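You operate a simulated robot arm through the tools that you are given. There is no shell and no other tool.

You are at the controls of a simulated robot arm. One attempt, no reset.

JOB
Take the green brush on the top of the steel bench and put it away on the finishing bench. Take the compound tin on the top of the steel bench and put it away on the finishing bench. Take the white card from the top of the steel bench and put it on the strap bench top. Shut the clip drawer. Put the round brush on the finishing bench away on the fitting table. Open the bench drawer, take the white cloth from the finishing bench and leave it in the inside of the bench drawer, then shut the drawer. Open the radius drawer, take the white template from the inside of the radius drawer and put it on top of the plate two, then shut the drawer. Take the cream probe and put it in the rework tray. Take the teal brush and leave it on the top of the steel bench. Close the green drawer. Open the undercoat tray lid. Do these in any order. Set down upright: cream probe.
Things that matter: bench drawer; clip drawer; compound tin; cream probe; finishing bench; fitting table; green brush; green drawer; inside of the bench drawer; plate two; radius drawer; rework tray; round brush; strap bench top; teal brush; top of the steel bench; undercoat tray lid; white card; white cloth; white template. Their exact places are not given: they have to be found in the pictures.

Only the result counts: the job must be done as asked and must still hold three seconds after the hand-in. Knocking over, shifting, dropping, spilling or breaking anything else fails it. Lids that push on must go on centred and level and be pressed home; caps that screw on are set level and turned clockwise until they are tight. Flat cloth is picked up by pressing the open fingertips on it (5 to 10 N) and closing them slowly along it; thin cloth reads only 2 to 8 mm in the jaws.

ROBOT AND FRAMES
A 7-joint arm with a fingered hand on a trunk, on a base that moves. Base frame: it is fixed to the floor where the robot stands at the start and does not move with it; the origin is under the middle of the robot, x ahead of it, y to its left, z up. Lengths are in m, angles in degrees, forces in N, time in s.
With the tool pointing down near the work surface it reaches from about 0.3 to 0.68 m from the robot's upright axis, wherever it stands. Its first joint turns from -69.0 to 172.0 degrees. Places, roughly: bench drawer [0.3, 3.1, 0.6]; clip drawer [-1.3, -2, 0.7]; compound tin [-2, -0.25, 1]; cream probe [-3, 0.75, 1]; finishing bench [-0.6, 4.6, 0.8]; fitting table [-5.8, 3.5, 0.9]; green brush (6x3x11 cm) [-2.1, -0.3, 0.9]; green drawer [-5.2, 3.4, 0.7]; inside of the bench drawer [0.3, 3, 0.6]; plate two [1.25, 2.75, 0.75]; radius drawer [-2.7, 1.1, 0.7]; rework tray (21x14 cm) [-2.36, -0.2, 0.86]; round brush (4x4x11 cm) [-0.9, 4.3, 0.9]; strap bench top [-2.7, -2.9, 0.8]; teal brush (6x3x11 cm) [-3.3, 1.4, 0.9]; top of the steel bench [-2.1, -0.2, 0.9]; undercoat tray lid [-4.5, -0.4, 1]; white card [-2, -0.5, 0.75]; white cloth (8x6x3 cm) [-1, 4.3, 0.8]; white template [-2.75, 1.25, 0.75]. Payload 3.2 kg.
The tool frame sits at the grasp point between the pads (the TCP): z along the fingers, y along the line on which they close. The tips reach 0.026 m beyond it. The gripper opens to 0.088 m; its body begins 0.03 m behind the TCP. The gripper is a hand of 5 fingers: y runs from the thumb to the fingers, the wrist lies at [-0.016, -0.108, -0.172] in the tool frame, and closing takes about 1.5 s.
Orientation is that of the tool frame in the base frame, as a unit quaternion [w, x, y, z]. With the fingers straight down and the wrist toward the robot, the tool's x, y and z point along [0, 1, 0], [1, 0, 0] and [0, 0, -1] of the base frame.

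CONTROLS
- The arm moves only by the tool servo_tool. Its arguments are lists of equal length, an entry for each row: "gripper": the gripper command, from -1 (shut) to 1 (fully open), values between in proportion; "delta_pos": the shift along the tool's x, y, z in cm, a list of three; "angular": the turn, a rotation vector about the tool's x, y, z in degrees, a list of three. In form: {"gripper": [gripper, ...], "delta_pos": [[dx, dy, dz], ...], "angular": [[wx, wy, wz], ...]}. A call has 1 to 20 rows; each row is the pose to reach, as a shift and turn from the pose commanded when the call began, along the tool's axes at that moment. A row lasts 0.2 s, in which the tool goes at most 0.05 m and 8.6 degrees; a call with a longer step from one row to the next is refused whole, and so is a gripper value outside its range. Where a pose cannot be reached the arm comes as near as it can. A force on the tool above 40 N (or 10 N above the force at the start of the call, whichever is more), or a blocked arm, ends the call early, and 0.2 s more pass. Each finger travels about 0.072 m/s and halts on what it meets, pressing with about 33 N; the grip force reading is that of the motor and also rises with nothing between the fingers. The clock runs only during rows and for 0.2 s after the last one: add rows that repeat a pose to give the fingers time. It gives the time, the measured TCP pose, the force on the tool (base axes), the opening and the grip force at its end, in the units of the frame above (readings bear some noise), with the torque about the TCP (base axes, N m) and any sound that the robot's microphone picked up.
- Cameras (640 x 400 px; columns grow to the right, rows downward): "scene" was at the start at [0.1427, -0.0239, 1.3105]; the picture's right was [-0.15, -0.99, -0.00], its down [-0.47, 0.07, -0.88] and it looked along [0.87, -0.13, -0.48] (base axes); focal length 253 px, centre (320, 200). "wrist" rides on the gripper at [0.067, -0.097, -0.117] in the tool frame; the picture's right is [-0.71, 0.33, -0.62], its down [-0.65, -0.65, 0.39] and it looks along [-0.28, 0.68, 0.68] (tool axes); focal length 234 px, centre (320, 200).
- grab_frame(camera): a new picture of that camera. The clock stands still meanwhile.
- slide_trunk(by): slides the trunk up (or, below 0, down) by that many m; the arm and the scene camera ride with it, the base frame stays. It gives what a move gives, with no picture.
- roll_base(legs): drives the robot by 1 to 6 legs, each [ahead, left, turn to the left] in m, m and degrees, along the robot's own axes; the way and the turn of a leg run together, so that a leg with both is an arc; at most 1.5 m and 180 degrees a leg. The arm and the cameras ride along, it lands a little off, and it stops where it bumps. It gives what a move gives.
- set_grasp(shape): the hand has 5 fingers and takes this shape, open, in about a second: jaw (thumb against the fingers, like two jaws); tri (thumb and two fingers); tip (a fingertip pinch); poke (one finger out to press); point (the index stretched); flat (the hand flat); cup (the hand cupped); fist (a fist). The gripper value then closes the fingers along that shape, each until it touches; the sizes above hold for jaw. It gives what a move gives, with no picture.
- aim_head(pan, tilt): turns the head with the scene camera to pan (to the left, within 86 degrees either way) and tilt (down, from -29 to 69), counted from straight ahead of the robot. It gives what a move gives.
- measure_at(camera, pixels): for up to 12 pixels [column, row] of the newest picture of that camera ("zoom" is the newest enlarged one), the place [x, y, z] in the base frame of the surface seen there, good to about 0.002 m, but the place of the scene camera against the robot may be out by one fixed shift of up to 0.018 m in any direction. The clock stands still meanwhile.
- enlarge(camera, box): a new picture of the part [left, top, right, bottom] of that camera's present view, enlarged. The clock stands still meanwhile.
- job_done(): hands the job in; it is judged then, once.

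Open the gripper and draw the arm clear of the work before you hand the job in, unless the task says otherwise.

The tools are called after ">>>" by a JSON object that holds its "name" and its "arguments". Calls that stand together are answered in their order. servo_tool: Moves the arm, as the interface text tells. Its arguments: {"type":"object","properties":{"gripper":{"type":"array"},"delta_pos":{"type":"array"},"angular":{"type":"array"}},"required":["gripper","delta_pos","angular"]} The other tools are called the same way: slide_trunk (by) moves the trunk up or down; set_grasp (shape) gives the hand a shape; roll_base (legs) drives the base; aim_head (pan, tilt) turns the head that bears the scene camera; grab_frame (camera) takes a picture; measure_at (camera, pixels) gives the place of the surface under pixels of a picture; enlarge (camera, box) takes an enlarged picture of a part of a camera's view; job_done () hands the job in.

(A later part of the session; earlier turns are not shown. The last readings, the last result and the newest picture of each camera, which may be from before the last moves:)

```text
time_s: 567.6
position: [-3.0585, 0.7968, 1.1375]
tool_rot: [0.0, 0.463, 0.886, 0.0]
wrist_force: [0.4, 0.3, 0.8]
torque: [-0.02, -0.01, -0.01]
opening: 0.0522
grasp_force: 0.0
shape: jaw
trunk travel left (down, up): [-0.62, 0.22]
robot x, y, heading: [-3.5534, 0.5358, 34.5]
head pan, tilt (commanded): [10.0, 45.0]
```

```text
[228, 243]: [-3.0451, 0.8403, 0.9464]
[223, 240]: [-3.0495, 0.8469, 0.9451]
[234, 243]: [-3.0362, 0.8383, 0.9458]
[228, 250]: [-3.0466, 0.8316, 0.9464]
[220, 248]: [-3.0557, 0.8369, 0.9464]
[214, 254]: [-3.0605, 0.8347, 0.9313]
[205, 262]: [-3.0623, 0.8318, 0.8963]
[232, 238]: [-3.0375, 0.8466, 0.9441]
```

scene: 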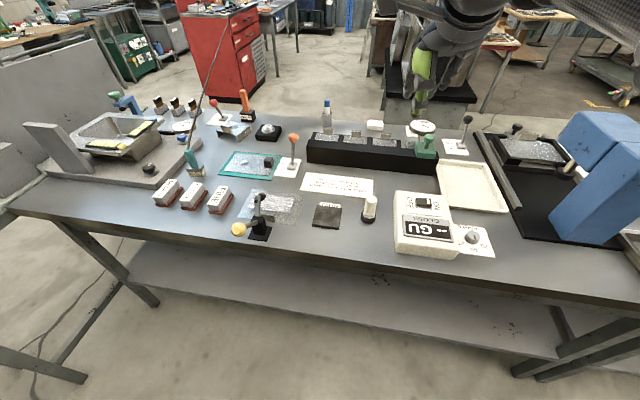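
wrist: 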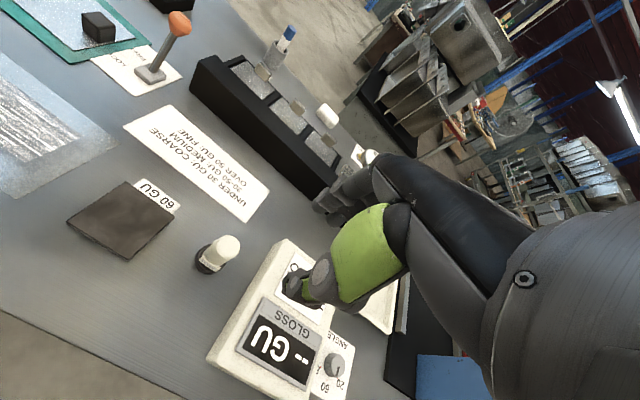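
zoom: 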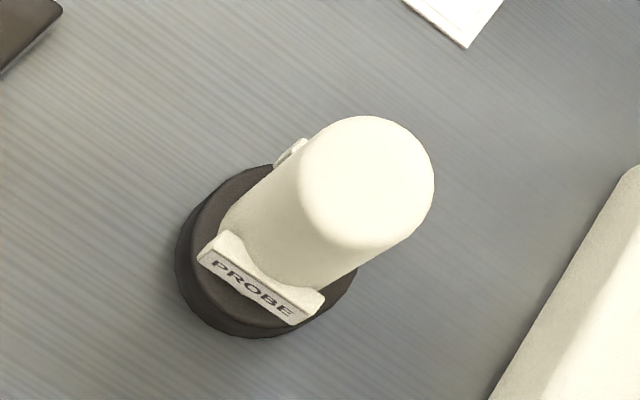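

The probe axis is (-3.0455,0.837). I'll move over it and descend to z≈0.985, gripper at ~6.5 cm, and check.

>>> {"name": "servo_tool", "arguments": {"gripper": [0.5, 0.5, 0.5, 0.5, 0.5, 0.5, 0.5], "delta_pos": [[1.2, 1.8, 0], [2.5, 3.6, 0], [2.5, 3.6, 4], [2.5, 3.6, 8], [2.5, 3.6, 12], [2.5, 3.6, 15], [2.5, 3.6, 15]], "angular": [[0, 0, 0], [0, 0, 0], [0, 0, 0], [0, 0, 0], [0, 0, 0], [0, 0, 0], [0, 0, 0]]}}

>>> {"name": "grab_frame", "arguments": {"camera": "wrist"}}

>>> {"name": "enlarge", "arguments": {"camera": "scene", "box": [280, 100, 500, 270]}}

```text
time_s: 569.2
position: [-3.0439, 0.8378, 0.986]
tool_rot: [0.0, 0.463, 0.886, 0.001]
wrist_force: [-0.3, 0.5, -0.1]
torque: [0.02, -0.03, -0.01]
opening: 0.0656
grasp_force: 0.1
shape: jaw
trunk travel left (down, up): [-0.62, 0.22]
robot x, y, heading: [-3.5497, 0.5421, 34.7]
head pan, tilt (commanded): [10.0, 45.0]
```

```text
taken
```

wrist: 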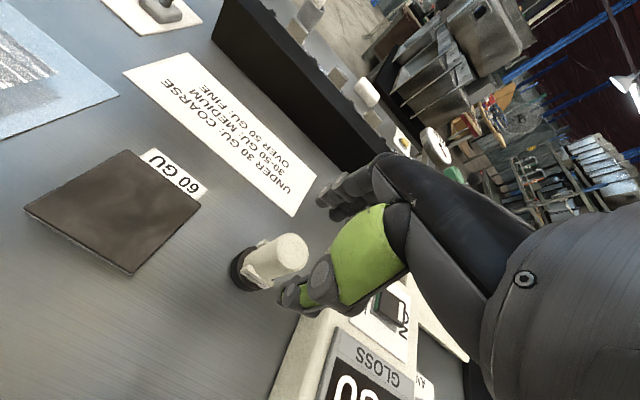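

```text
2.35 times, centred on (390, 185) of scene
```

zoom: 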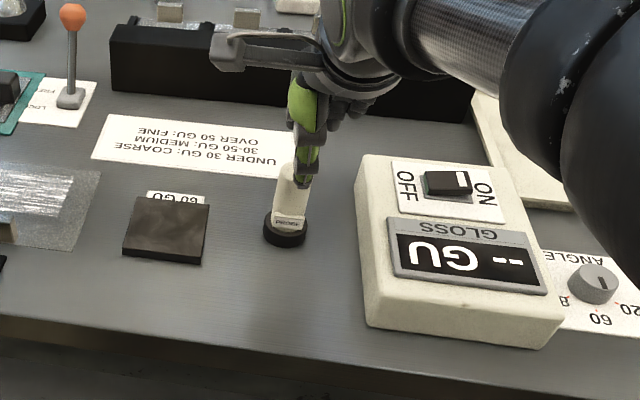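

The hand is centred over the probe. I'll lower 5.2 cm and close gently.

>>> {"name": "servo_tool", "arguments": {"gripper": [0.5, 0.5, 0.5, 0.5], "delta_pos": [[0, 0, 2], [0, 0, 4], [0, 0, 5.2], [0, 0, 5.2]], "angular": [[0, 0, 0], [0, 0, 0], [0, 0, 0], [0, 0, 0]]}}

>>> {"name": "servo_tool", "arguments": {"gripper": [0.2, 0, -0.2, -0.4, -0.6, -0.8, -1, -1, -1, -1], "delta_pos": [[0, 0, 0], [0, 0, 0], [0, 0, 0], [0, 0, 0], [0, 0, 0], [0, 0, 0], [0, 0, 0], [0, 0, 0], [0, 0, 0], [0, 0, 0]], "angular": [[0, 0, 0], [0, 0, 0], [0, 0, 0], [0, 0, 0], [0, 0, 0], [0, 0, 0], [0, 0, 0], [0, 0, 0], [0, 0, 0], [0, 0, 0]]}}

>>> {"name": "enlarge", "arguments": {"camera": "wrist", "box": [220, 180, 400, 320]}}

```text
time_s: 570.2
position: [-3.0445, 0.8392, 0.9345]
tool_rot: [0.001, 0.463, 0.886, 0.001]
wrist_force: [0.0, 0.2, 0.1]
torque: [0.01, -0.02, -0.02]
opening: 0.0657
grasp_force: 0.0
shape: jaw
trunk travel left (down, up): [-0.62, 0.22]
robot x, y, heading: [-3.5554, 0.5384, 34.8]
head pan, tilt (commanded): [10.0, 45.0]
```

```text
time_s: 572.4
position: [-3.0433, 0.8379, 0.9352]
tool_rot: [0.0, 0.463, 0.886, 0.0]
wrist_force: [0.1, -0.2, -0.7]
torque: [0.03, -0.02, -0.01]
opening: 0.0242
grasp_force: 32.5
shape: jaw
trunk travel left (down, up): [-0.62, 0.22]
robot x, y, heading: [-3.5495, 0.5423, 34.7]
head pan, tilt (commanded): [10.0, 45.0]
```

```text
2.86 times, centred on (310, 250) of wrist
```

zoom: 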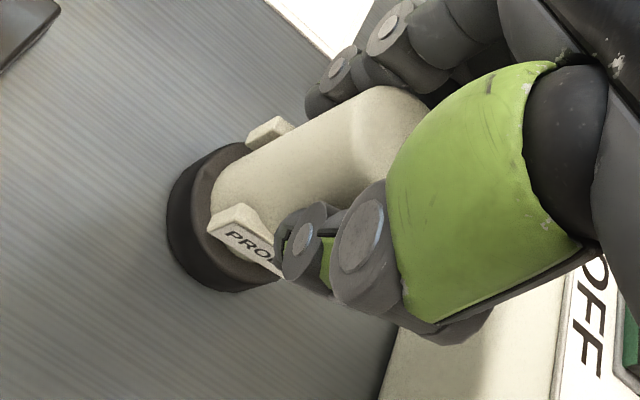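

The probe is held (24 mm). I'll lift 4 cm and see whether its dark base comes along.

>>> {"name": "servo_tool", "arguments": {"gripper": [-1, -1, -1, -1], "delta_pos": [[0, 0, -1], [0, 0, -2.5], [0, 0, -4], [0, 0, -4]], "angular": [[0, 0, 0], [0, 0, 0], [0, 0, 0], [0, 0, 0]]}}

>>> {"name": "grab_frame", "arguments": {"camera": "wrist"}}

>>> {"name": "enlarge", "arguments": {"camera": "scene", "box": [320, 130, 460, 260]}}

```text
time_s: 573.4
position: [-3.0432, 0.8393, 0.974]
tool_rot: [0.0, 0.463, 0.886, -0.001]
wrist_force: [0.0, -0.4, -1.3]
torque: [0.0, -0.02, -0.02]
opening: 0.0244
grasp_force: 32.7
shape: jaw
trunk travel left (down, up): [-0.62, 0.22]
robot x, y, heading: [-3.5499, 0.5386, 34.4]
head pan, tilt (commanded): [10.0, 45.0]
```

```text
taken
```

wrist: 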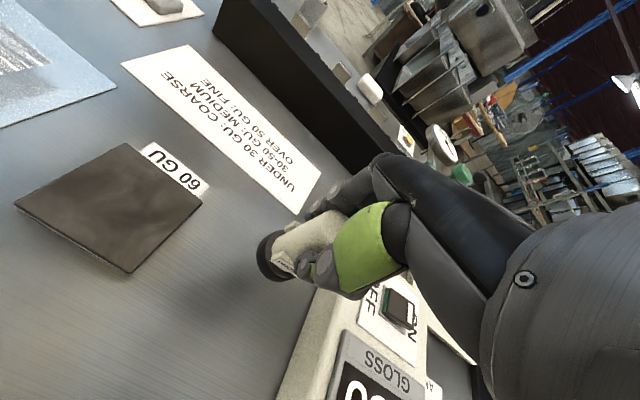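

```text
3.08 times, centred on (390, 195) of scene
```

zoom: 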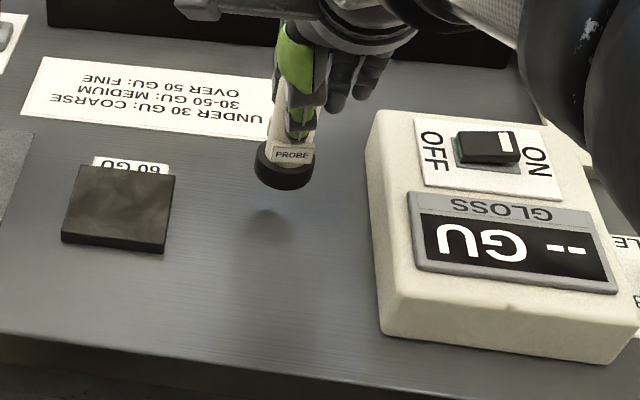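

The whole probe with its base lifted; its underside is 7.4 cm below the TCP. I'll raise it, back off, and strafe right along the gap to the rework tray.

>>> {"name": "servo_tool", "arguments": {"gripper": [-1, -1, -1, -1, -1, -1], "delta_pos": [[0, 0, -4], [0, 0, -8], [0, 0, -12], [0, -1.5, -16], [0, -3, -16], [0, -3, -16]], "angular": [[0, 0, 0], [0, 0, 0], [0, 0, 0], [0, 0, 0], [0, 0, 0], [0, 0, 0]]}}

>>> {"name": "slide_trunk", "arguments": {"by": 0.16}}

>>> {"name": "roll_base", "arguments": {"legs": [[-0.2, 0, 0], [0, -1.31, 0]]}}

>>> {"name": "aim_head", "arguments": {"pan": 10, "tilt": 42}}

>>> {"name": "grab_frame", "arguments": {"camera": "scene"}}

>>> {"name": "grab_frame", "arguments": {"camera": "wrist"}}

```text
time_s: 574.8
position: [-3.0651, 0.8243, 1.1345]
tool_rot: [0.0, 0.464, 0.886, 0.0]
wrist_force: [0.0, 0.5, -1.4]
torque: [0.0, 0.02, 0.03]
opening: 0.0241
grasp_force: 33.2
shape: jaw
trunk travel left (down, up): [-0.62, 0.22]
robot x, y, heading: [-3.5532, 0.537, 34.7]
head pan, tilt (commanded): [10.0, 45.0]
```

```text
time_s: 576.6
position: [-3.067, 0.8228, 1.2953]
tool_rot: [0.0, 0.463, 0.886, 0.0]
wrist_force: [-0.4, -0.1, -1.1]
torque: [0.0, -0.01, 0.01]
opening: 0.0244
grasp_force: 32.8
shape: jaw
trunk travel left (down, up): [-0.78, 0.06]
robot x, y, heading: [-3.5562, 0.5389, 34.7]
head pan, tilt (commanded): [10.0, 45.0]
```

```text
time_s: 584.3
position: [-2.4915, -0.3303, 1.2957]
tool_rot: [0.0, 0.451, 0.892, 0.0]
wrist_force: [-0.1, -0.8, -1.1]
torque: [0.01, 0.01, -0.04]
opening: 0.0243
grasp_force: 33.0
shape: jaw
trunk travel left (down, up): [-0.78, 0.06]
robot x, y, heading: [-2.968, -0.627, 36.0]
head pan, tilt (commanded): [10.0, 45.0]
```

```text
time_s: 584.9
position: [-2.491, -0.33, 1.2942]
tool_rot: [0.0, 0.451, 0.892, 0.001]
wrist_force: [0.0, 0.1, -1.6]
torque: [0.02, -0.01, 0.03]
opening: 0.0243
grasp_force: 32.8
shape: jaw
trunk travel left (down, up): [-0.78, 0.06]
robot x, y, heading: [-2.9725, -0.6264, 36.2]
head pan, tilt (commanded): [10.0, 42.0]
```

```text
taken
```

scene: 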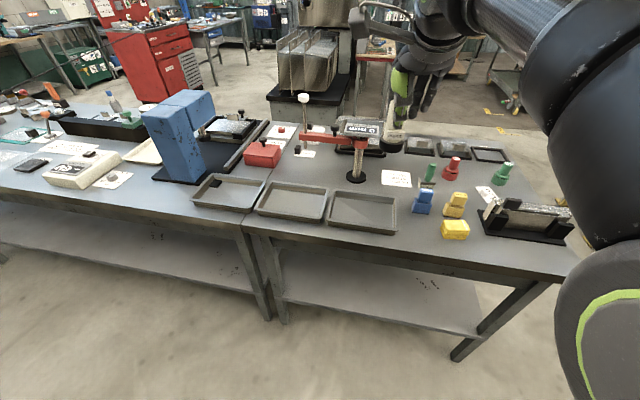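

```text
taken
```

wrist: 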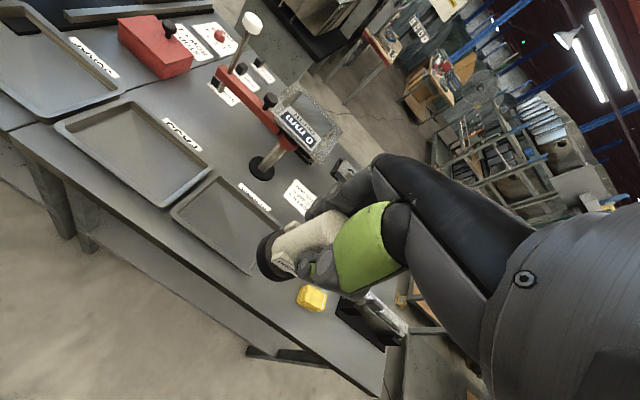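

The rework tray is the one at scene (362,213)/wrist (225,222), with the depth gauge standing beyond it. I'll measure the tray and the gauge.

>>> {"name": "measure_at", "arguments": {"camera": "wrist", "pixels": [[176, 210], [216, 178], [270, 215], [248, 270], [225, 222], [210, 215], [240, 235], [255, 197], [263, 170], [300, 120], [262, 102], [252, 25]]}}

>>> {"name": "measure_at", "arguments": {"camera": "scene", "pixels": [[330, 226], [395, 232], [397, 198], [337, 192], [362, 213], [345, 205], [380, 218], [356, 176], [360, 128], [303, 98], [325, 140], [372, 152]]}}

>>> {"name": "enlarge", "arguments": {"camera": "scene", "box": [270, 80, 470, 260]}}

```text
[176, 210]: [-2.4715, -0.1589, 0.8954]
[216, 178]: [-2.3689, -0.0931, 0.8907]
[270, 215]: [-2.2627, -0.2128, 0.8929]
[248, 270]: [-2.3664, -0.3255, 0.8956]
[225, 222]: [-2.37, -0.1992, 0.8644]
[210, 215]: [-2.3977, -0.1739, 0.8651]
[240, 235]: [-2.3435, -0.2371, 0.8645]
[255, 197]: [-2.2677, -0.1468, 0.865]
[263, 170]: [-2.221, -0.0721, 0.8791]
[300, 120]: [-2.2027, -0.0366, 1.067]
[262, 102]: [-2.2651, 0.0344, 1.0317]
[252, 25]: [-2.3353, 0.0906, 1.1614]
```

```text
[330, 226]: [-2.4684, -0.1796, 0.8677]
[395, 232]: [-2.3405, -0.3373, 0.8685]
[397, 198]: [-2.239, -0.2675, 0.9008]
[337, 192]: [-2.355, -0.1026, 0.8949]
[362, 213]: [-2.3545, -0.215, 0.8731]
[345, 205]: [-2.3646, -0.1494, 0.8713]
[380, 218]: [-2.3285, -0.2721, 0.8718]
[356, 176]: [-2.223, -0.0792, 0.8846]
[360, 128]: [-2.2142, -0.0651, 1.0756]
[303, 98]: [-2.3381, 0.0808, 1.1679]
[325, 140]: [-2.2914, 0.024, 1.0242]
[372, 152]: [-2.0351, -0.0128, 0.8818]
```

```text
2.22 times, centred on (370, 170) of scene
```

zoom: 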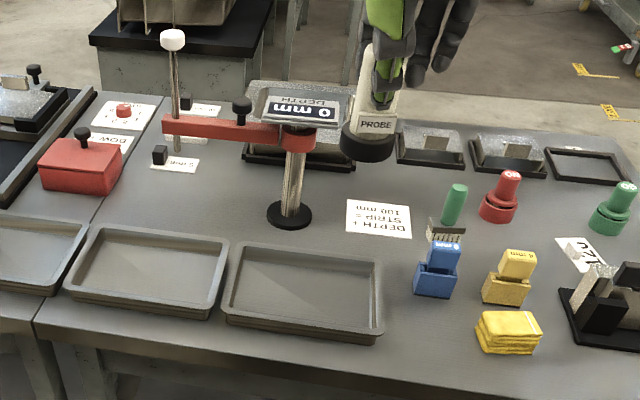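

The tray's centre is about (-2.37,-0.203), inner floor z 0.8645; the gauge column is ~19 cm beyond, so the hand fits. I'll roll 14 cm closer and lower the trunk.

>>> {"name": "roll_base", "arguments": {"legs": [[0.14, 0, 0]]}}

>>> {"name": "slide_trunk", "arguments": {"by": -0.16}}

>>> {"name": "grab_frame", "arguments": {"camera": "wrist"}}

>>> {"name": "grab_frame", "arguments": {"camera": "scene"}}

```text
time_s: 586.3
position: [-2.3798, -0.2441, 1.2962]
tool_rot: [-0.001, 0.45, 0.893, 0.0]
wrist_force: [-0.4, -0.2, -1.3]
torque: [-0.03, 0.01, 0.01]
opening: 0.0242
grasp_force: 33.3
shape: jaw
trunk travel left (down, up): [-0.78, 0.06]
robot x, y, heading: [-2.8526, -0.5425, 36.5]
head pan, tilt (commanded): [10.0, 42.0]
```

```text
time_s: 588.1
position: [-2.3785, -0.244, 1.1346]
tool_rot: [0.0, 0.449, 0.893, 0.002]
wrist_force: [-0.4, -0.3, -1.6]
torque: [-0.01, 0.01, 0.03]
opening: 0.0242
grasp_force: 33.1
shape: jaw
trunk travel left (down, up): [-0.62, 0.22]
robot x, y, heading: [-2.855, -0.5426, 36.1]
head pan, tilt (commanded): [10.0, 42.0]
```

```text
taken
```

wrist: 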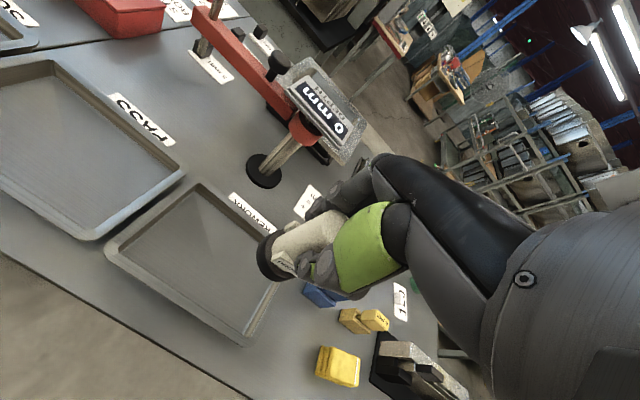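

```text
taken
```

scene: 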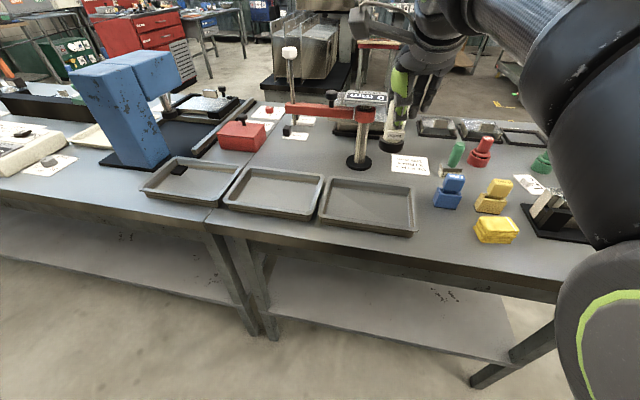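

I'll measure the tray's rim and floor once more from this pose.

>>> {"name": "measure_at", "arguments": {"camera": "wrist", "pixels": [[110, 252], [201, 186], [246, 342], [205, 255], [190, 245], [225, 275], [240, 225], [265, 305], [150, 220], [180, 300]]}}

```text
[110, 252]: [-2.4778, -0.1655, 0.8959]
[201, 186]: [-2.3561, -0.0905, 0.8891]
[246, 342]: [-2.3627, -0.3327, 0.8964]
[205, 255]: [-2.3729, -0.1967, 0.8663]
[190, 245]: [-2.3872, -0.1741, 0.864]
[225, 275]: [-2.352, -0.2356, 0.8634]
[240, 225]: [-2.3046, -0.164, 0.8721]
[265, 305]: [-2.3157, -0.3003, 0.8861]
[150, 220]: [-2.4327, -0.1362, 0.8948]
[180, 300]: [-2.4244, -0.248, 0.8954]
```

The tray centre is (-2.360,-0.212). I'll move over it and lower the probe to ~1 cm above the tray floor.

>>> {"name": "servo_tool", "arguments": {"gripper": [-1, -1, -1, -1, -1, -1, -1, -1], "delta_pos": [[0.7, 1.5, 0], [1.4, 3.1, 0], [1.4, 3.1, 4], [1.4, 3.1, 8], [1.4, 3.1, 12], [1.4, 3.1, 15.5], [1.4, 3.1, 18.4], [1.4, 3.1, 18.4]], "angular": [[0, 0, 0], [0, 0, 0], [0, 0, 0], [0, 0, 0], [0, 0, 0], [0, 0, 0], [0, 0, 0], [0, 0, 0]]}}

>>> {"name": "grab_frame", "arguments": {"camera": "wrist"}}

>>> {"name": "enlarge", "arguments": {"camera": "scene", "box": [270, 80, 470, 260]}}

```text
time_s: 589.9
position: [-2.3623, -0.213, 0.9508]
tool_rot: [0.0, 0.45, 0.893, 0.001]
wrist_force: [-0.1, 0.2, -1.0]
torque: [0.0, 0.0, 0.03]
opening: 0.0241
grasp_force: 32.7
shape: jaw
trunk travel left (down, up): [-0.62, 0.22]
robot x, y, heading: [-2.8555, -0.5434, 36.3]
head pan, tilt (commanded): [10.0, 42.0]
```

```text
taken
```

wrist: 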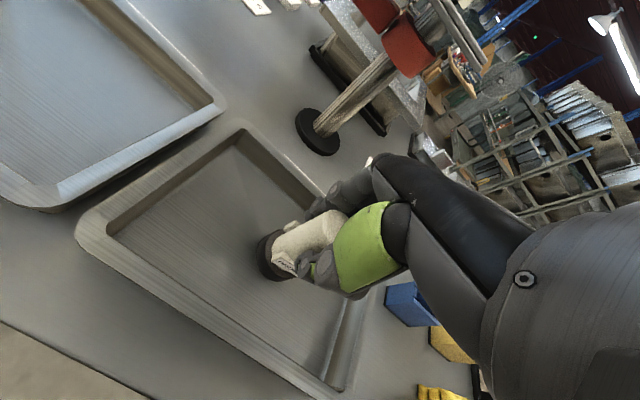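

```text
2.22 times, centred on (370, 170) of scene
```

zoom: 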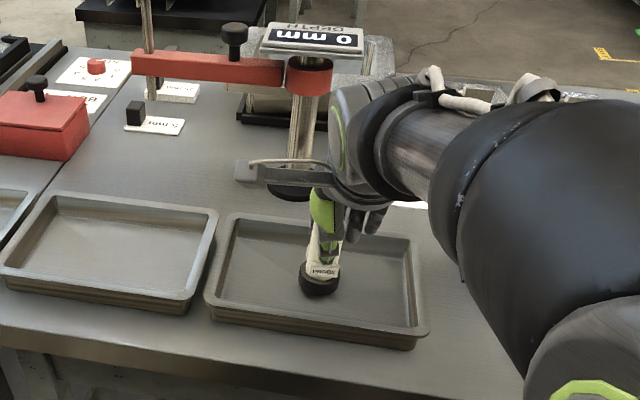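

The probe is inside the tray, just above its floor and upright. I'll lower in small steps to contact.

>>> {"name": "servo_tool", "arguments": {"gripper": [-1, -1, -1, -1], "delta_pos": [[0, 0, 0.5], [0, 0, 0.9], [0, 0, 1.2], [0, 0, 1.2]], "angular": [[0, 0, 0], [0, 0, 0], [0, 0, 0], [0, 0, 0]]}}

```text
time_s: 590.9
position: [-2.3613, -0.215, 0.9388]
tool_rot: [0.0, 0.449, 0.893, 0.0]
wrist_force: [-0.4, 0.3, -0.3]
torque: [0.02, -0.05, 0.03]
opening: 0.0238
grasp_force: 33.1
shape: jaw
trunk travel left (down, up): [-0.62, 0.22]
robot x, y, heading: [-2.8524, -0.5445, 36.3]
head pan, tilt (commanded): [10.0, 42.0]
```

The force is nearly unchanged (-0.3 N), so contact is close. I'll go 3 mm lower.

>>> {"name": "servo_tool", "arguments": {"gripper": [-1, -1, -1], "delta_pos": [[0, 0, 0.2], [0, 0, 0.35], [0, 0, 0.35]], "angular": [[0, 0, 0], [0, 0, 0], [0, 0, 0]]}}

```text
time_s: 591.7
position: [-2.3625, -0.2137, 0.938]
tool_rot: [0.002, 0.449, 0.893, 0.002]
wrist_force: [-1.2, 3.5, 7.9]
torque: [0.03, -0.03, 0.0]
opening: 0.0238
grasp_force: 32.5
shape: jaw
trunk travel left (down, up): [-0.62, 0.22]
robot x, y, heading: [-2.8536, -0.5429, 36.3]
head pan, tilt (commanded): [10.0, 42.0]
```

The probe touches the tray floor (8 N). I'll open the fingers gradually and rise straight up.

>>> {"name": "servo_tool", "arguments": {"gripper": [-0.5, -0.4, -0.2, 0, 0.2, 0.4, 0.5, 0.5, 0.5, 0.5, 0.5, 0.5], "delta_pos": [[0, 0, 0], [0, 0, 0], [0, 0, 0], [0, 0, 0], [0, 0, 0], [0, 0, 0], [0, 0, -1], [0, 0, -4], [0, 0, -8], [0, 0, -12], [0, 0, -16], [0, 0, -19]], "angular": [[0, 0, 0], [0, 0, 0], [0, 0, 0], [0, 0, 0], [0, 0, 0], [0, 0, 0], [0, 0, 0], [0, 0, 0], [0, 0, 0], [0, 0, 0], [0, 0, 0], [0, 0, 0]]}}

>>> {"name": "grab_frame", "arguments": {"camera": "wrist"}}

>>> {"name": "enlarge", "arguments": {"camera": "scene", "box": [270, 80, 470, 260]}}

```text
time_s: 594.3
position: [-2.3633, -0.2141, 1.1256]
tool_rot: [0.0, 0.451, 0.893, 0.001]
wrist_force: [0.1, -0.5, 0.4]
torque: [0.0, 0.02, -0.02]
opening: 0.0654
grasp_force: 0.0
shape: jaw
trunk travel left (down, up): [-0.62, 0.22]
robot x, y, heading: [-2.8584, -0.5447, 36.2]
head pan, tilt (commanded): [10.0, 42.0]
```

```text
taken
```

wrist: 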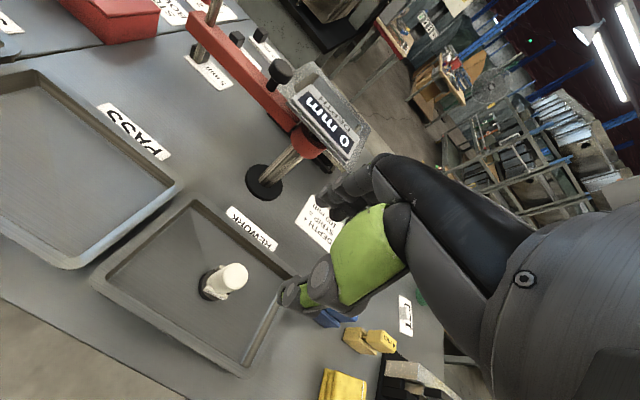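

```text
2.22 times, centred on (370, 170) of scene
```

zoom: 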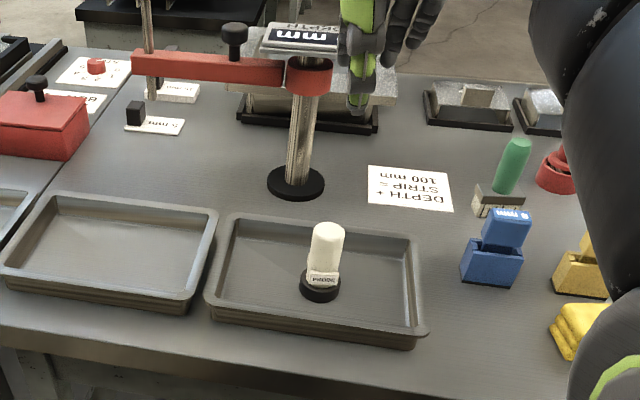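

The probe stands upright in the REWORK tray. Next is the undercoat tray lid on the wall bench; I'll raise the arm, back off and turn round to look at it.

>>> {"name": "servo_tool", "arguments": {"gripper": [0.5, 0.5, 0.5, 0.5], "delta_pos": [[0, -2, -1], [0, -4, -2], [0, -5, -2], [0, -5, -2]], "angular": [[0, 0, 0], [0, 0, 0], [0, 0, 0], [0, 0, 0]]}}

>>> {"name": "slide_trunk", "arguments": {"by": 0.16}}

>>> {"name": "roll_base", "arguments": {"legs": [[-0.22, 0, 0], [0, 0, 90], [0, 0, 90], [0, -0.5, 0]]}}

>>> {"name": "aim_head", "arguments": {"pan": 0, "tilt": 20}}

>>> {"name": "grab_frame", "arguments": {"camera": "scene"}}

```text
time_s: 595.3
position: [-2.4041, -0.2447, 1.146]
tool_rot: [0.0, 0.45, 0.893, 0.001]
wrist_force: [0.0, 0.0, -0.1]
torque: [-0.01, 0.0, -0.01]
opening: 0.0658
grasp_force: 0.1
shape: jaw
trunk travel left (down, up): [-0.62, 0.22]
robot x, y, heading: [-2.8574, -0.5443, 36.3]
head pan, tilt (commanded): [10.0, 42.0]
```

```text
time_s: 597.1
position: [-2.4033, -0.2447, 1.3069]
tool_rot: [0.0, 0.45, 0.893, 0.001]
wrist_force: [-0.4, -0.6, 0.0]
torque: [-0.01, 0.01, 0.01]
opening: 0.0655
grasp_force: 0.0
shape: jaw
trunk travel left (down, up): [-0.78, 0.06]
robot x, y, heading: [-2.8549, -0.5453, 36.4]
head pan, tilt (commanded): [10.0, 42.0]
```

```text
time_s: 608.8
position: [-3.7686, -0.5263, 1.3059]
tool_rot: [0.0, 0.881, -0.474, 0.0]
wrist_force: [0.6, -0.4, 0.4]
torque: [0.01, -0.02, 0.04]
opening: 0.0657
grasp_force: 0.0
shape: jaw
trunk travel left (down, up): [-0.78, 0.06]
robot x, y, heading: [-3.3009, -0.2496, -146.7]
head pan, tilt (commanded): [10.0, 42.0]
```

```text
time_s: 609.7
position: [-3.7691, -0.5257, 1.306]
tool_rot: [0.001, 0.881, -0.474, 0.0]
wrist_force: [0.6, 0.5, 0.4]
torque: [0.01, 0.02, 0.0]
opening: 0.0656
grasp_force: 0.1
shape: jaw
trunk travel left (down, up): [-0.78, 0.06]
robot x, y, heading: [-3.3052, -0.2529, -146.7]
head pan, tilt (commanded): [0.0, 20.0]
```

```text
taken
```

scene: 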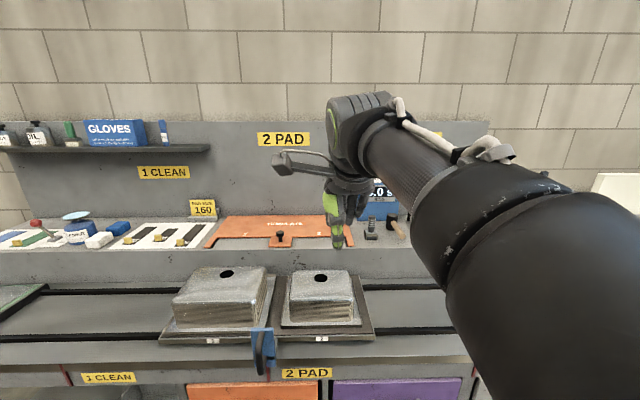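

An orange panel with a knob shows at (275,230); the rest is hidden by the arm. I'll enlarge and measure.

>>> {"name": "enlarge", "arguments": {"camera": "scene", "box": [120, 170, 420, 350]}}

>>> {"name": "measure_at", "arguments": {"camera": "scene", "pixels": [[275, 230], [280, 238], [215, 240], [345, 240], [330, 220], [370, 230], [395, 230], [320, 280], [220, 280], [262, 345], [300, 250], [385, 190]]}}

```text
2.13 times, centred on (270, 260) of scene
```

zoom: 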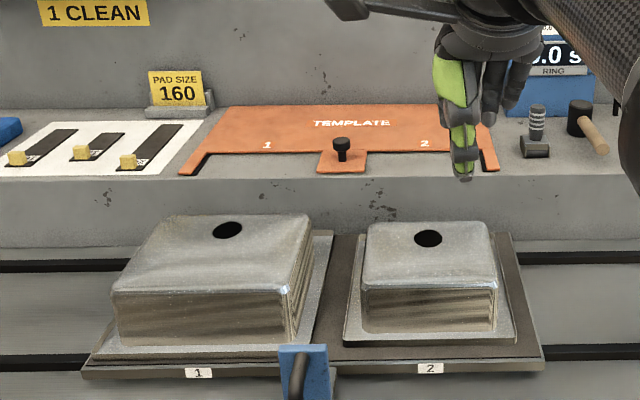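

```text
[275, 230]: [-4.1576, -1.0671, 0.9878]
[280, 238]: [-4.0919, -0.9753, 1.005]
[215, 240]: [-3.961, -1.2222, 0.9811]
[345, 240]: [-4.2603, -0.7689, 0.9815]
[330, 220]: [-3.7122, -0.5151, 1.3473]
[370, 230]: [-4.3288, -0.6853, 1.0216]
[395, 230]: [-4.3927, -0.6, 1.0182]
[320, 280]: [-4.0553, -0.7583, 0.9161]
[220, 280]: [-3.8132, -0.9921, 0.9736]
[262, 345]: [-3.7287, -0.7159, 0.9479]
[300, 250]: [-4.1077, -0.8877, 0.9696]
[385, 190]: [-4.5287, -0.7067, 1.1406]
```

The undercoat tray lies further right. I'll strafe right 0.5 m and look again.

>>> {"name": "roll_base", "arguments": {"legs": [[0, -0.55, 0]]}}

>>> {"name": "aim_head", "arguments": {"pan": 5, "tilt": 22}}

>>> {"name": "grab_frame", "arguments": {"camera": "scene"}}

>>> {"name": "enlarge", "arguments": {"camera": "scene", "box": [220, 150, 420, 300]}}

>>> {"name": "grab_frame", "arguments": {"camera": "wrist"}}

```text
time_s: 612.8
position: [-4.0637, -0.0778, 1.306]
tool_rot: [0.001, 0.881, -0.472, -0.001]
wrist_force: [0.0, -0.4, -0.3]
torque: [0.04, -0.02, 0.01]
opening: 0.0657
grasp_force: 0.0
shape: jaw
trunk travel left (down, up): [-0.78, 0.06]
robot x, y, heading: [-3.6004, 0.1928, -146.5]
head pan, tilt (commanded): [0.0, 20.0]
```

```text
time_s: 613.5
position: [-4.0641, -0.0794, 1.3061]
tool_rot: [0.001, 0.882, -0.472, 0.0]
wrist_force: [0.9, 0.6, 0.7]
torque: [-0.02, -0.02, -0.01]
opening: 0.0658
grasp_force: 0.0
shape: jaw
trunk travel left (down, up): [-0.78, 0.06]
robot x, y, heading: [-3.5991, 0.1971, -146.5]
head pan, tilt (commanded): [5.0, 22.0]
```

```text
taken
```

scene: 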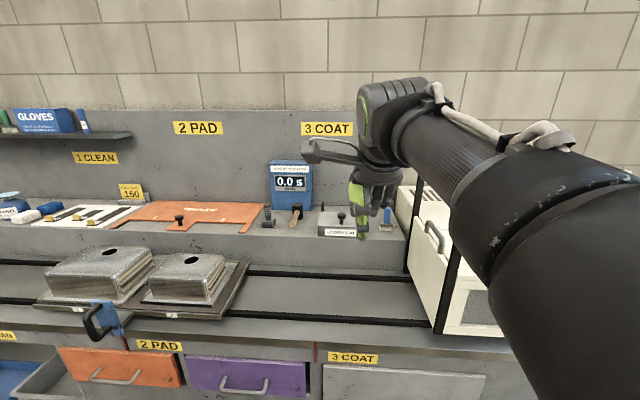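

```text
2.67 times, centred on (320, 225) of scene
```

zoom: 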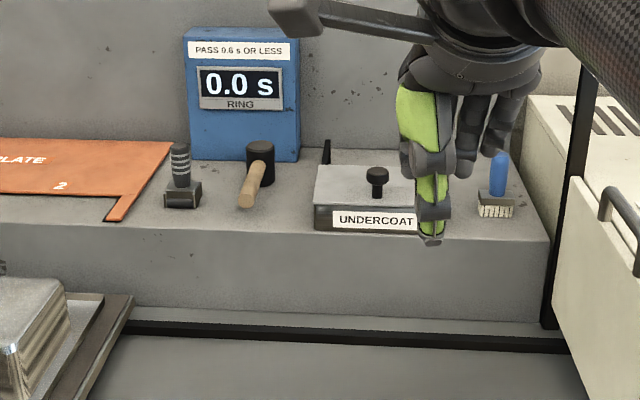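

```text
taken
```

wrist: 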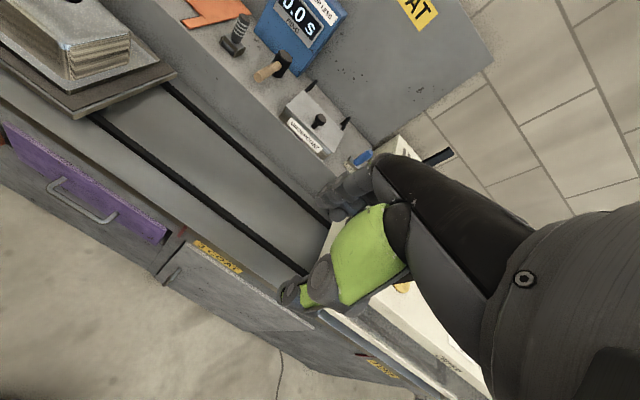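

The UNDERCOAT tray is a small box with a knob and two hinge tabs at its back. I'll enlarge and measure its lid, knob and hinges.

>>> {"name": "enlarge", "arguments": {"camera": "wrist", "box": [260, 70, 380, 170]}}

>>> {"name": "measure_at", "arguments": {"camera": "zoom", "pixels": [[320, 195], [300, 180], [330, 240], [265, 75], [425, 240], [160, 240], [310, 340], [250, 110], [390, 240], [180, 190], [320, 300], [245, 290]]}}

```text
4.00 times, centred on (320, 120) of wrist
```

zoom: 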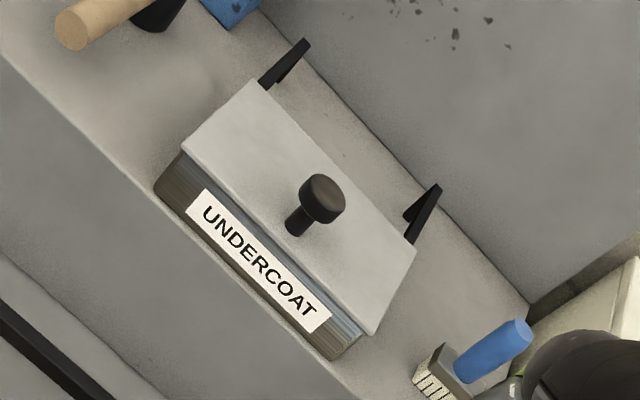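

```text
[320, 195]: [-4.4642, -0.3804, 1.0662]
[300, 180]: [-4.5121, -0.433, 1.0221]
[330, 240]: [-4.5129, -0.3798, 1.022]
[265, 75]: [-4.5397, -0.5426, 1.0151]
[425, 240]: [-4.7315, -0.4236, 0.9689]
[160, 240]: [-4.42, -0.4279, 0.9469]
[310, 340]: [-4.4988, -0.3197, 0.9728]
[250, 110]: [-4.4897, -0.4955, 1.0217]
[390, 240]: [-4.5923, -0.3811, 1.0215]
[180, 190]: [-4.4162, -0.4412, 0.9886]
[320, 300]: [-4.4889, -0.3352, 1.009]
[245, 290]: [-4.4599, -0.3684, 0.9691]
```

The lid's knob is near (-4.472,-0.388), top z 1.066, with the hinge line ~11 cm behind it. I'll pinch the knob from its two sides, hand pointing forward, so it can pivot while the lid swings up. First I'll move nearer and set the tip shape.

>>> {"name": "roll_base", "arguments": {"legs": [[0.24, 0.19, 1.3]]}}

>>> {"name": "set_grasp", "arguments": {"shape": "tip"}}

>>> {"name": "servo_tool", "arguments": {"gripper": [0, 0, 0, 0, 0, 0, 0, 0, 0, 0], "delta_pos": [[-1, -1, 0], [-2, -2, 0], [-3, -3, 0], [-4, -4, 0], [-5, -5, 0], [-6, -6, 0], [-6, -7, 0], [-6, -8, 0], [-6, -8, 0], [-6, -8, 0]], "angular": [[-8, 0, 0], [-16, 0, 0], [-24, 0, 0], [-32, 0, 0], [-40, 0, 0], [-48, 0, 0], [-56, 0, 0], [-60, 0, 0], [-60, 0, 0], [-60, 0, 0]]}}

>>> {"name": "grab_frame", "arguments": {"camera": "scene"}}

```text
time_s: 615.6
position: [-4.1494, -0.3822, 1.3062]
tool_rot: [0.001, 0.886, -0.463, -0.002]
wrist_force: [-0.3, -0.4, -0.1]
torque: [0.0, 0.03, 0.01]
opening: 0.0658
grasp_force: 0.1
shape: jaw
trunk travel left (down, up): [-0.78, 0.06]
robot x, y, heading: [-3.6894, -0.095, -145.2]
head pan, tilt (commanded): [5.0, 22.0]
```

```text
time_s: 616.5
position: [-4.1495, -0.3826, 1.3076]
tool_rot: [0.0, 0.886, -0.463, 0.0]
wrist_force: [0.6, 0.0, 0.0]
torque: [0.01, 0.02, 0.03]
opening: 0.0877
grasp_force: 0.2
shape: tip
trunk travel left (down, up): [-0.78, 0.06]
robot x, y, heading: [-3.6869, -0.0913, -145.5]
head pan, tilt (commanded): [5.0, 22.0]
```

```text
time_s: 618.7
position: [-4.1183, -0.2872, 1.3072]
tool_rot: [0.444, 0.768, -0.4, -0.231]
wrist_force: [-0.1, 0.0, 0.1]
torque: [-0.01, 0.02, 0.01]
opening: 0.0446
grasp_force: 0.0
shape: tip
out of reach, approached as far as the arm can: row 1
trunk travel left (down, up): [-0.78, 0.06]
robot x, y, heading: [-3.6889, -0.0926, -145.3]
head pan, tilt (commanded): [5.0, 22.0]
```

```text
taken
```

scene: 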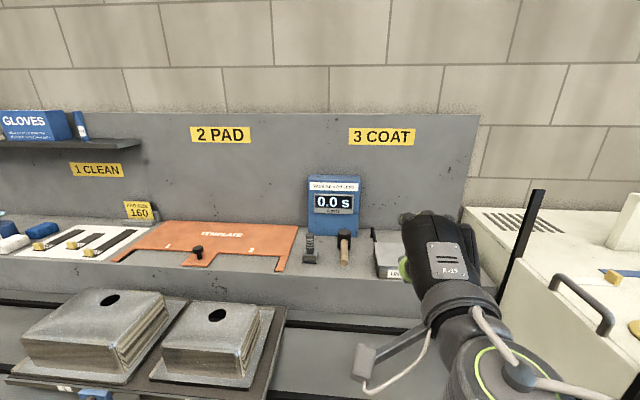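

The hand points forward. Now I'll roll it 90° about its pointing axis so the thumb is on the left and the index on the right.

>>> {"name": "servo_tool", "arguments": {"gripper": [0, 0, 0, 0, 0, 0, 0, 0, 0, 0, 0, 0], "delta_pos": [[0, 0, 0], [0, 0, 0], [0, 0, 0], [0, 0, 0], [0, 0, 0], [0, 0, 0], [0, 0, 0], [0, 0, 0], [0, 0, 0], [0, 0, 0], [0, 0, 0], [0, 0, 0]], "angular": [[0, 0, 8], [0, 0, 16], [0, 0, 24], [0, 0, 32], [0, 0, 40], [0, 0, 48], [0, 0, 56], [0, 0, 64], [0, 0, 72], [0, 0, 80], [0, 0, 88], [0, 0, 90]]}}

>>> {"name": "grab_frame", "arguments": {"camera": "scene"}}

>>> {"name": "grab_frame", "arguments": {"camera": "wrist"}}

```text
time_s: 621.3
position: [-4.1169, -0.2869, 1.3059]
tool_rot: [-0.477, -0.26, 0.826, -0.151]
wrist_force: [-0.2, 0.9, -0.5]
torque: [0.02, -0.02, 0.01]
opening: 0.0444
grasp_force: 0.0
shape: tip
trunk travel left (down, up): [-0.78, 0.06]
robot x, y, heading: [-3.6899, -0.0931, -145.1]
head pan, tilt (commanded): [5.0, 22.0]
```

```text
taken
```

scene: 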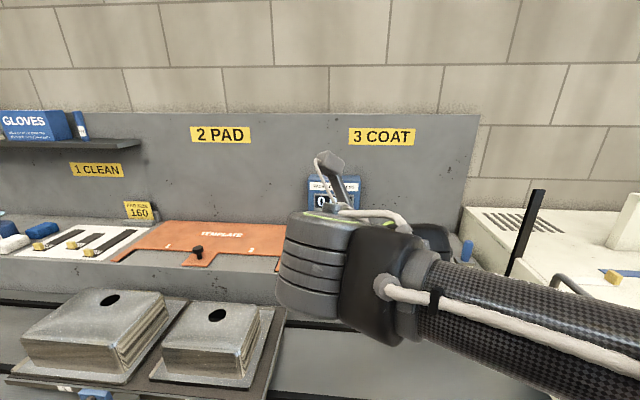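

```text
taken
```

wrist: 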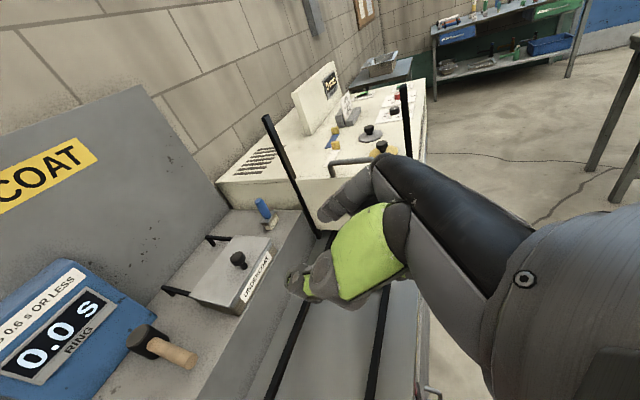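

The handshake orientation is reached, and the wrist camera views the UNDERCOAT lid at (235,270). I'll enlarge and measure knob, lid and hinge tabs.

>>> {"name": "enlarge", "arguments": {"camera": "wrist", "box": [150, 200, 310, 340]}}

>>> {"name": "measure_at", "arguments": {"camera": "zoom", "pixels": [[350, 165], [360, 175], [375, 190], [390, 195], [245, 120], [105, 245], [270, 120], [455, 140], [150, 260], [330, 300], [365, 180], [450, 100]]}}

```text
2.86 times, centred on (230, 270) of wrist
```

zoom: 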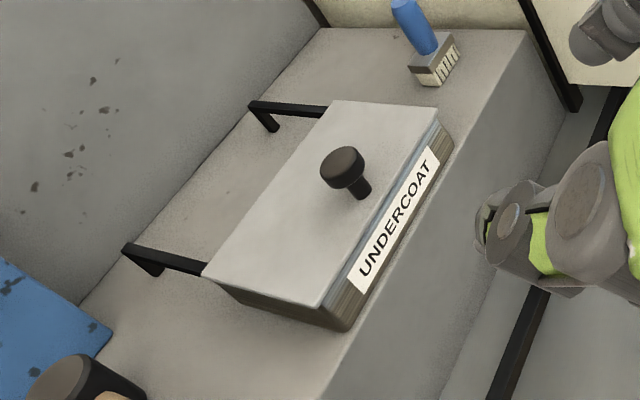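

```text
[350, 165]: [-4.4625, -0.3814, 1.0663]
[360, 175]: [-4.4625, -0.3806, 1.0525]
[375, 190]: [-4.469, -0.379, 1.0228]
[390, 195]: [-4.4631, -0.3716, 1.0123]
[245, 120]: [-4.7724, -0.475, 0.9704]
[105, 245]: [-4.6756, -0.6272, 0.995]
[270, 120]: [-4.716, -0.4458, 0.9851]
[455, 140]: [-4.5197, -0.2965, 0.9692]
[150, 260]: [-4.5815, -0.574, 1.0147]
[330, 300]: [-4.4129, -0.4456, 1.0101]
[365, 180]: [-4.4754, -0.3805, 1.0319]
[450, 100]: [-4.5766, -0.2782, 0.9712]
```

Two black arms reach back from the lid's rear corners. The knob axis is near (-4.472,-0.385), head z 1.047–1.066. I'll check the black posts by the cream machine for clearance, then roll 0.2 m closer.

>>> {"name": "measure_at", "arguments": {"camera": "wrist", "pixels": [[266, 118], [290, 175], [316, 234], [404, 90], [405, 150], [265, 212], [230, 185], [340, 165]]}}

>>> {"name": "roll_base", "arguments": {"legs": [[0.19, 0, 0]]}}

>>> {"name": "grab_frame", "arguments": {"camera": "wrist"}}

>>> {"name": "grab_frame", "arguments": {"camera": "scene"}}

```text
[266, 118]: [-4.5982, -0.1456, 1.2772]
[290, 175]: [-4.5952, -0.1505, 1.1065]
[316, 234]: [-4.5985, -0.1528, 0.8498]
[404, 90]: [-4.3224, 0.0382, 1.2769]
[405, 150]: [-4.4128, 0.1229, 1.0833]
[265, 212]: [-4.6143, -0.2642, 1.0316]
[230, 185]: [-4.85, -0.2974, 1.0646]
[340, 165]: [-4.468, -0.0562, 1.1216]
```

```text
time_s: 622.8
position: [-4.2733, -0.3965, 1.3071]
tool_rot: [-0.477, -0.261, 0.825, -0.151]
wrist_force: [-0.8, 0.3, -0.6]
torque: [-0.02, 0.01, 0.02]
opening: 0.0446
grasp_force: 0.0
shape: tip
trunk travel left (down, up): [-0.78, 0.06]
robot x, y, heading: [-3.844, -0.2063, -145.1]
head pan, tilt (commanded): [5.0, 22.0]
```

```text
taken
```

wrist: 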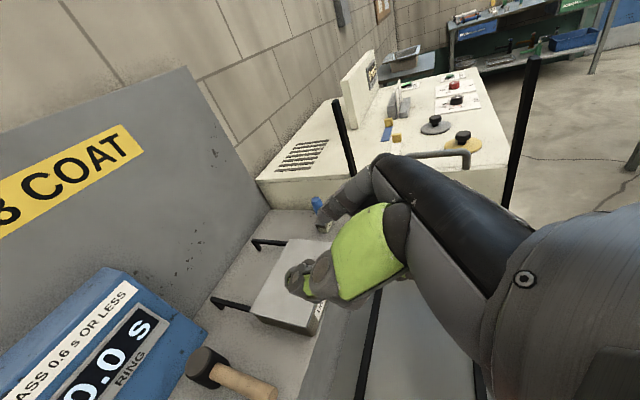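

```text
taken
```

scene: 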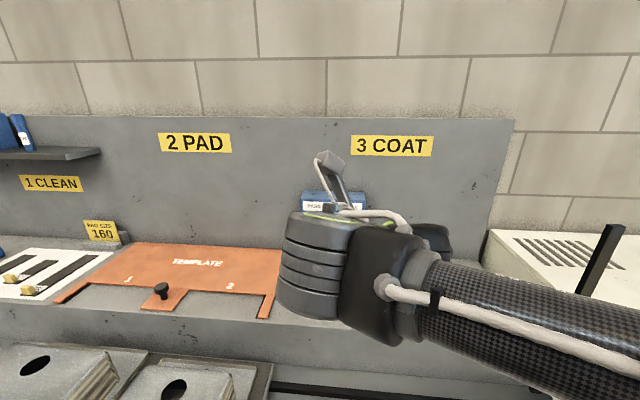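

A post stands at (-4.322,0.038) up to z 1.277, to my right, and the forearm reaches that way. I'll measure the forearm's run before lowering.

>>> {"name": "measure_at", "arguments": {"camera": "scene", "pixels": [[450, 280], [500, 295], [550, 308], [600, 320], [635, 330], [630, 375], [605, 235], [590, 285], [300, 260], [340, 190]]}}

>>> {"name": "aim_head", "arguments": {"pan": -45, "tilt": 25}}

>>> {"name": "grab_frame", "arguments": {"camera": "scene"}}

```text
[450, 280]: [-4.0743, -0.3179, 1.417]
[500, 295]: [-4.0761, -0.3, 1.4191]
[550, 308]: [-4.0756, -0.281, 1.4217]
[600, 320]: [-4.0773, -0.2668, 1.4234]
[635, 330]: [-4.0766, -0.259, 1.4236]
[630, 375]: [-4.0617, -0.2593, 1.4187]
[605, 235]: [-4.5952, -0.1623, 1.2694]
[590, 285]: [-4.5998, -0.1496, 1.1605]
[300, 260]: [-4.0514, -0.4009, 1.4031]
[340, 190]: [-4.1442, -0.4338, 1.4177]
```

```text
time_s: 624.0
position: [-4.2733, -0.395, 1.3072]
tool_rot: [-0.477, -0.261, 0.825, -0.151]
wrist_force: [0.4, -1.0, 0.3]
torque: [0.0, 0.03, -0.02]
opening: 0.0445
grasp_force: 0.0
shape: tip
trunk travel left (down, up): [-0.78, 0.06]
robot x, y, heading: [-3.847, -0.204, -145.2]
head pan, tilt (commanded): [-45.0, 25.0]
```

```text
taken
```

scene: 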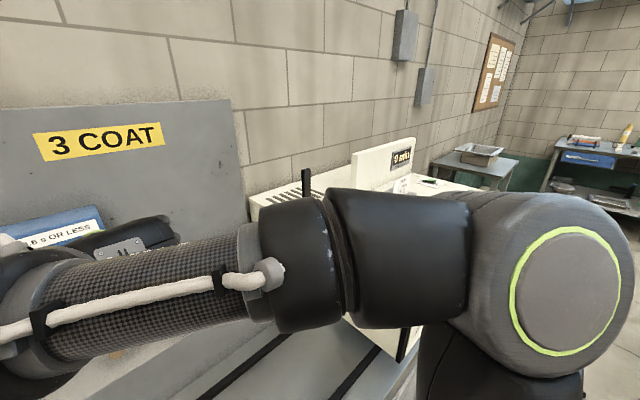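

The elbow and forearm reach right, above the machine and a post. I'll measure their positions to see which base position keeps them clear.

>>> {"name": "measure_at", "arguments": {"camera": "scene", "pixels": [[60, 290], [150, 290], [290, 260], [400, 250], [470, 240], [540, 230], [570, 290], [403, 345], [305, 180], [385, 160], [450, 190], [330, 345]]}}

```text
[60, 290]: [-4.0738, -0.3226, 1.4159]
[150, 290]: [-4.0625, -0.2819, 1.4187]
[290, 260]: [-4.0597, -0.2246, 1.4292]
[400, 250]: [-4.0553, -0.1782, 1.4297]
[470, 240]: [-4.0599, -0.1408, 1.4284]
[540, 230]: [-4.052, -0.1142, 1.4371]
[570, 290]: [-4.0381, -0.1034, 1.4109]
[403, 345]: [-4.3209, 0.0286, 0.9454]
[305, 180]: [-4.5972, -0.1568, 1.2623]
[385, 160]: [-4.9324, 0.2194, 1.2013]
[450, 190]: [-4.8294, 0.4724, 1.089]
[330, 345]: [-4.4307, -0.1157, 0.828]
```

The elbow is only ~0.22 m to my right while the post is at 0.46 m, so there's room. I'll move the hand to a pre-grasp line with the knob at this height, then lower the trunk.

>>> {"name": "servo_tool", "arguments": {"gripper": [0, 0, 0, 0, 0], "delta_pos": [[1.2, 3.05, 2.1], [2.4, 6.1, 4.2], [3.6, 9.15, 6.2], [4.8, 12.2, 8.3], [4.8, 12.2, 8.3]], "angular": [[0, 0, 0], [0, 0, 0], [0, 0, 0], [0, 0, 0], [0, 0, 0]]}}

>>> {"name": "grab_frame", "arguments": {"camera": "scene"}}

>>> {"name": "grab_frame", "arguments": {"camera": "wrist"}}

```text
time_s: 625.2
position: [-4.4213, -0.3491, 1.3093]
tool_rot: [-0.477, -0.261, 0.825, -0.151]
wrist_force: [-0.4, -0.1, -0.2]
torque: [0.02, 0.02, 0.01]
opening: 0.0444
grasp_force: 0.1
shape: tip
trunk travel left (down, up): [-0.78, 0.06]
robot x, y, heading: [-3.846, -0.2049, -145.2]
head pan, tilt (commanded): [-45.0, 25.0]
```

```text
taken
```

scene: 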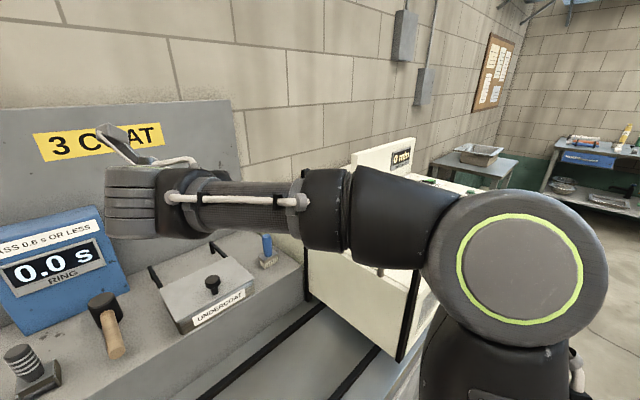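

```text
taken
```

wrist: 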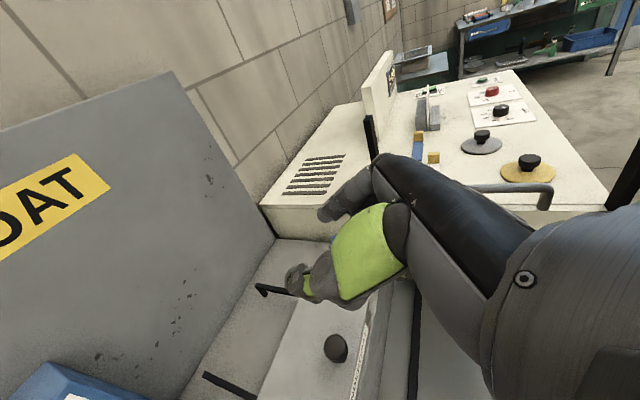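

The lid with its knob is well visible at scene (212,285). I'll measure the forearm's course against the two posts again in this stretched pose.

>>> {"name": "measure_at", "arguments": {"camera": "scene", "pixels": [[240, 200], [320, 205], [400, 215], [450, 210], [515, 275], [580, 240], [307, 280], [413, 300], [430, 300], [212, 285], [205, 300], [160, 200]]}}

```text
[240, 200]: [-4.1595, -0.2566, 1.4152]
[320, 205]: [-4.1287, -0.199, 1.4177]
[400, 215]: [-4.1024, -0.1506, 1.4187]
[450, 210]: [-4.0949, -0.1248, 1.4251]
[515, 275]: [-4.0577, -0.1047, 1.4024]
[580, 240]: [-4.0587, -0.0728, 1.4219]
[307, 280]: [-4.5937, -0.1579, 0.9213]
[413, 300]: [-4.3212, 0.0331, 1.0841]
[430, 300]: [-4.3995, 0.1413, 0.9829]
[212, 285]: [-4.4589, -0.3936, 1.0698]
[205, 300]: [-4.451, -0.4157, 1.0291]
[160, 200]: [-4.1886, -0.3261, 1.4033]
```

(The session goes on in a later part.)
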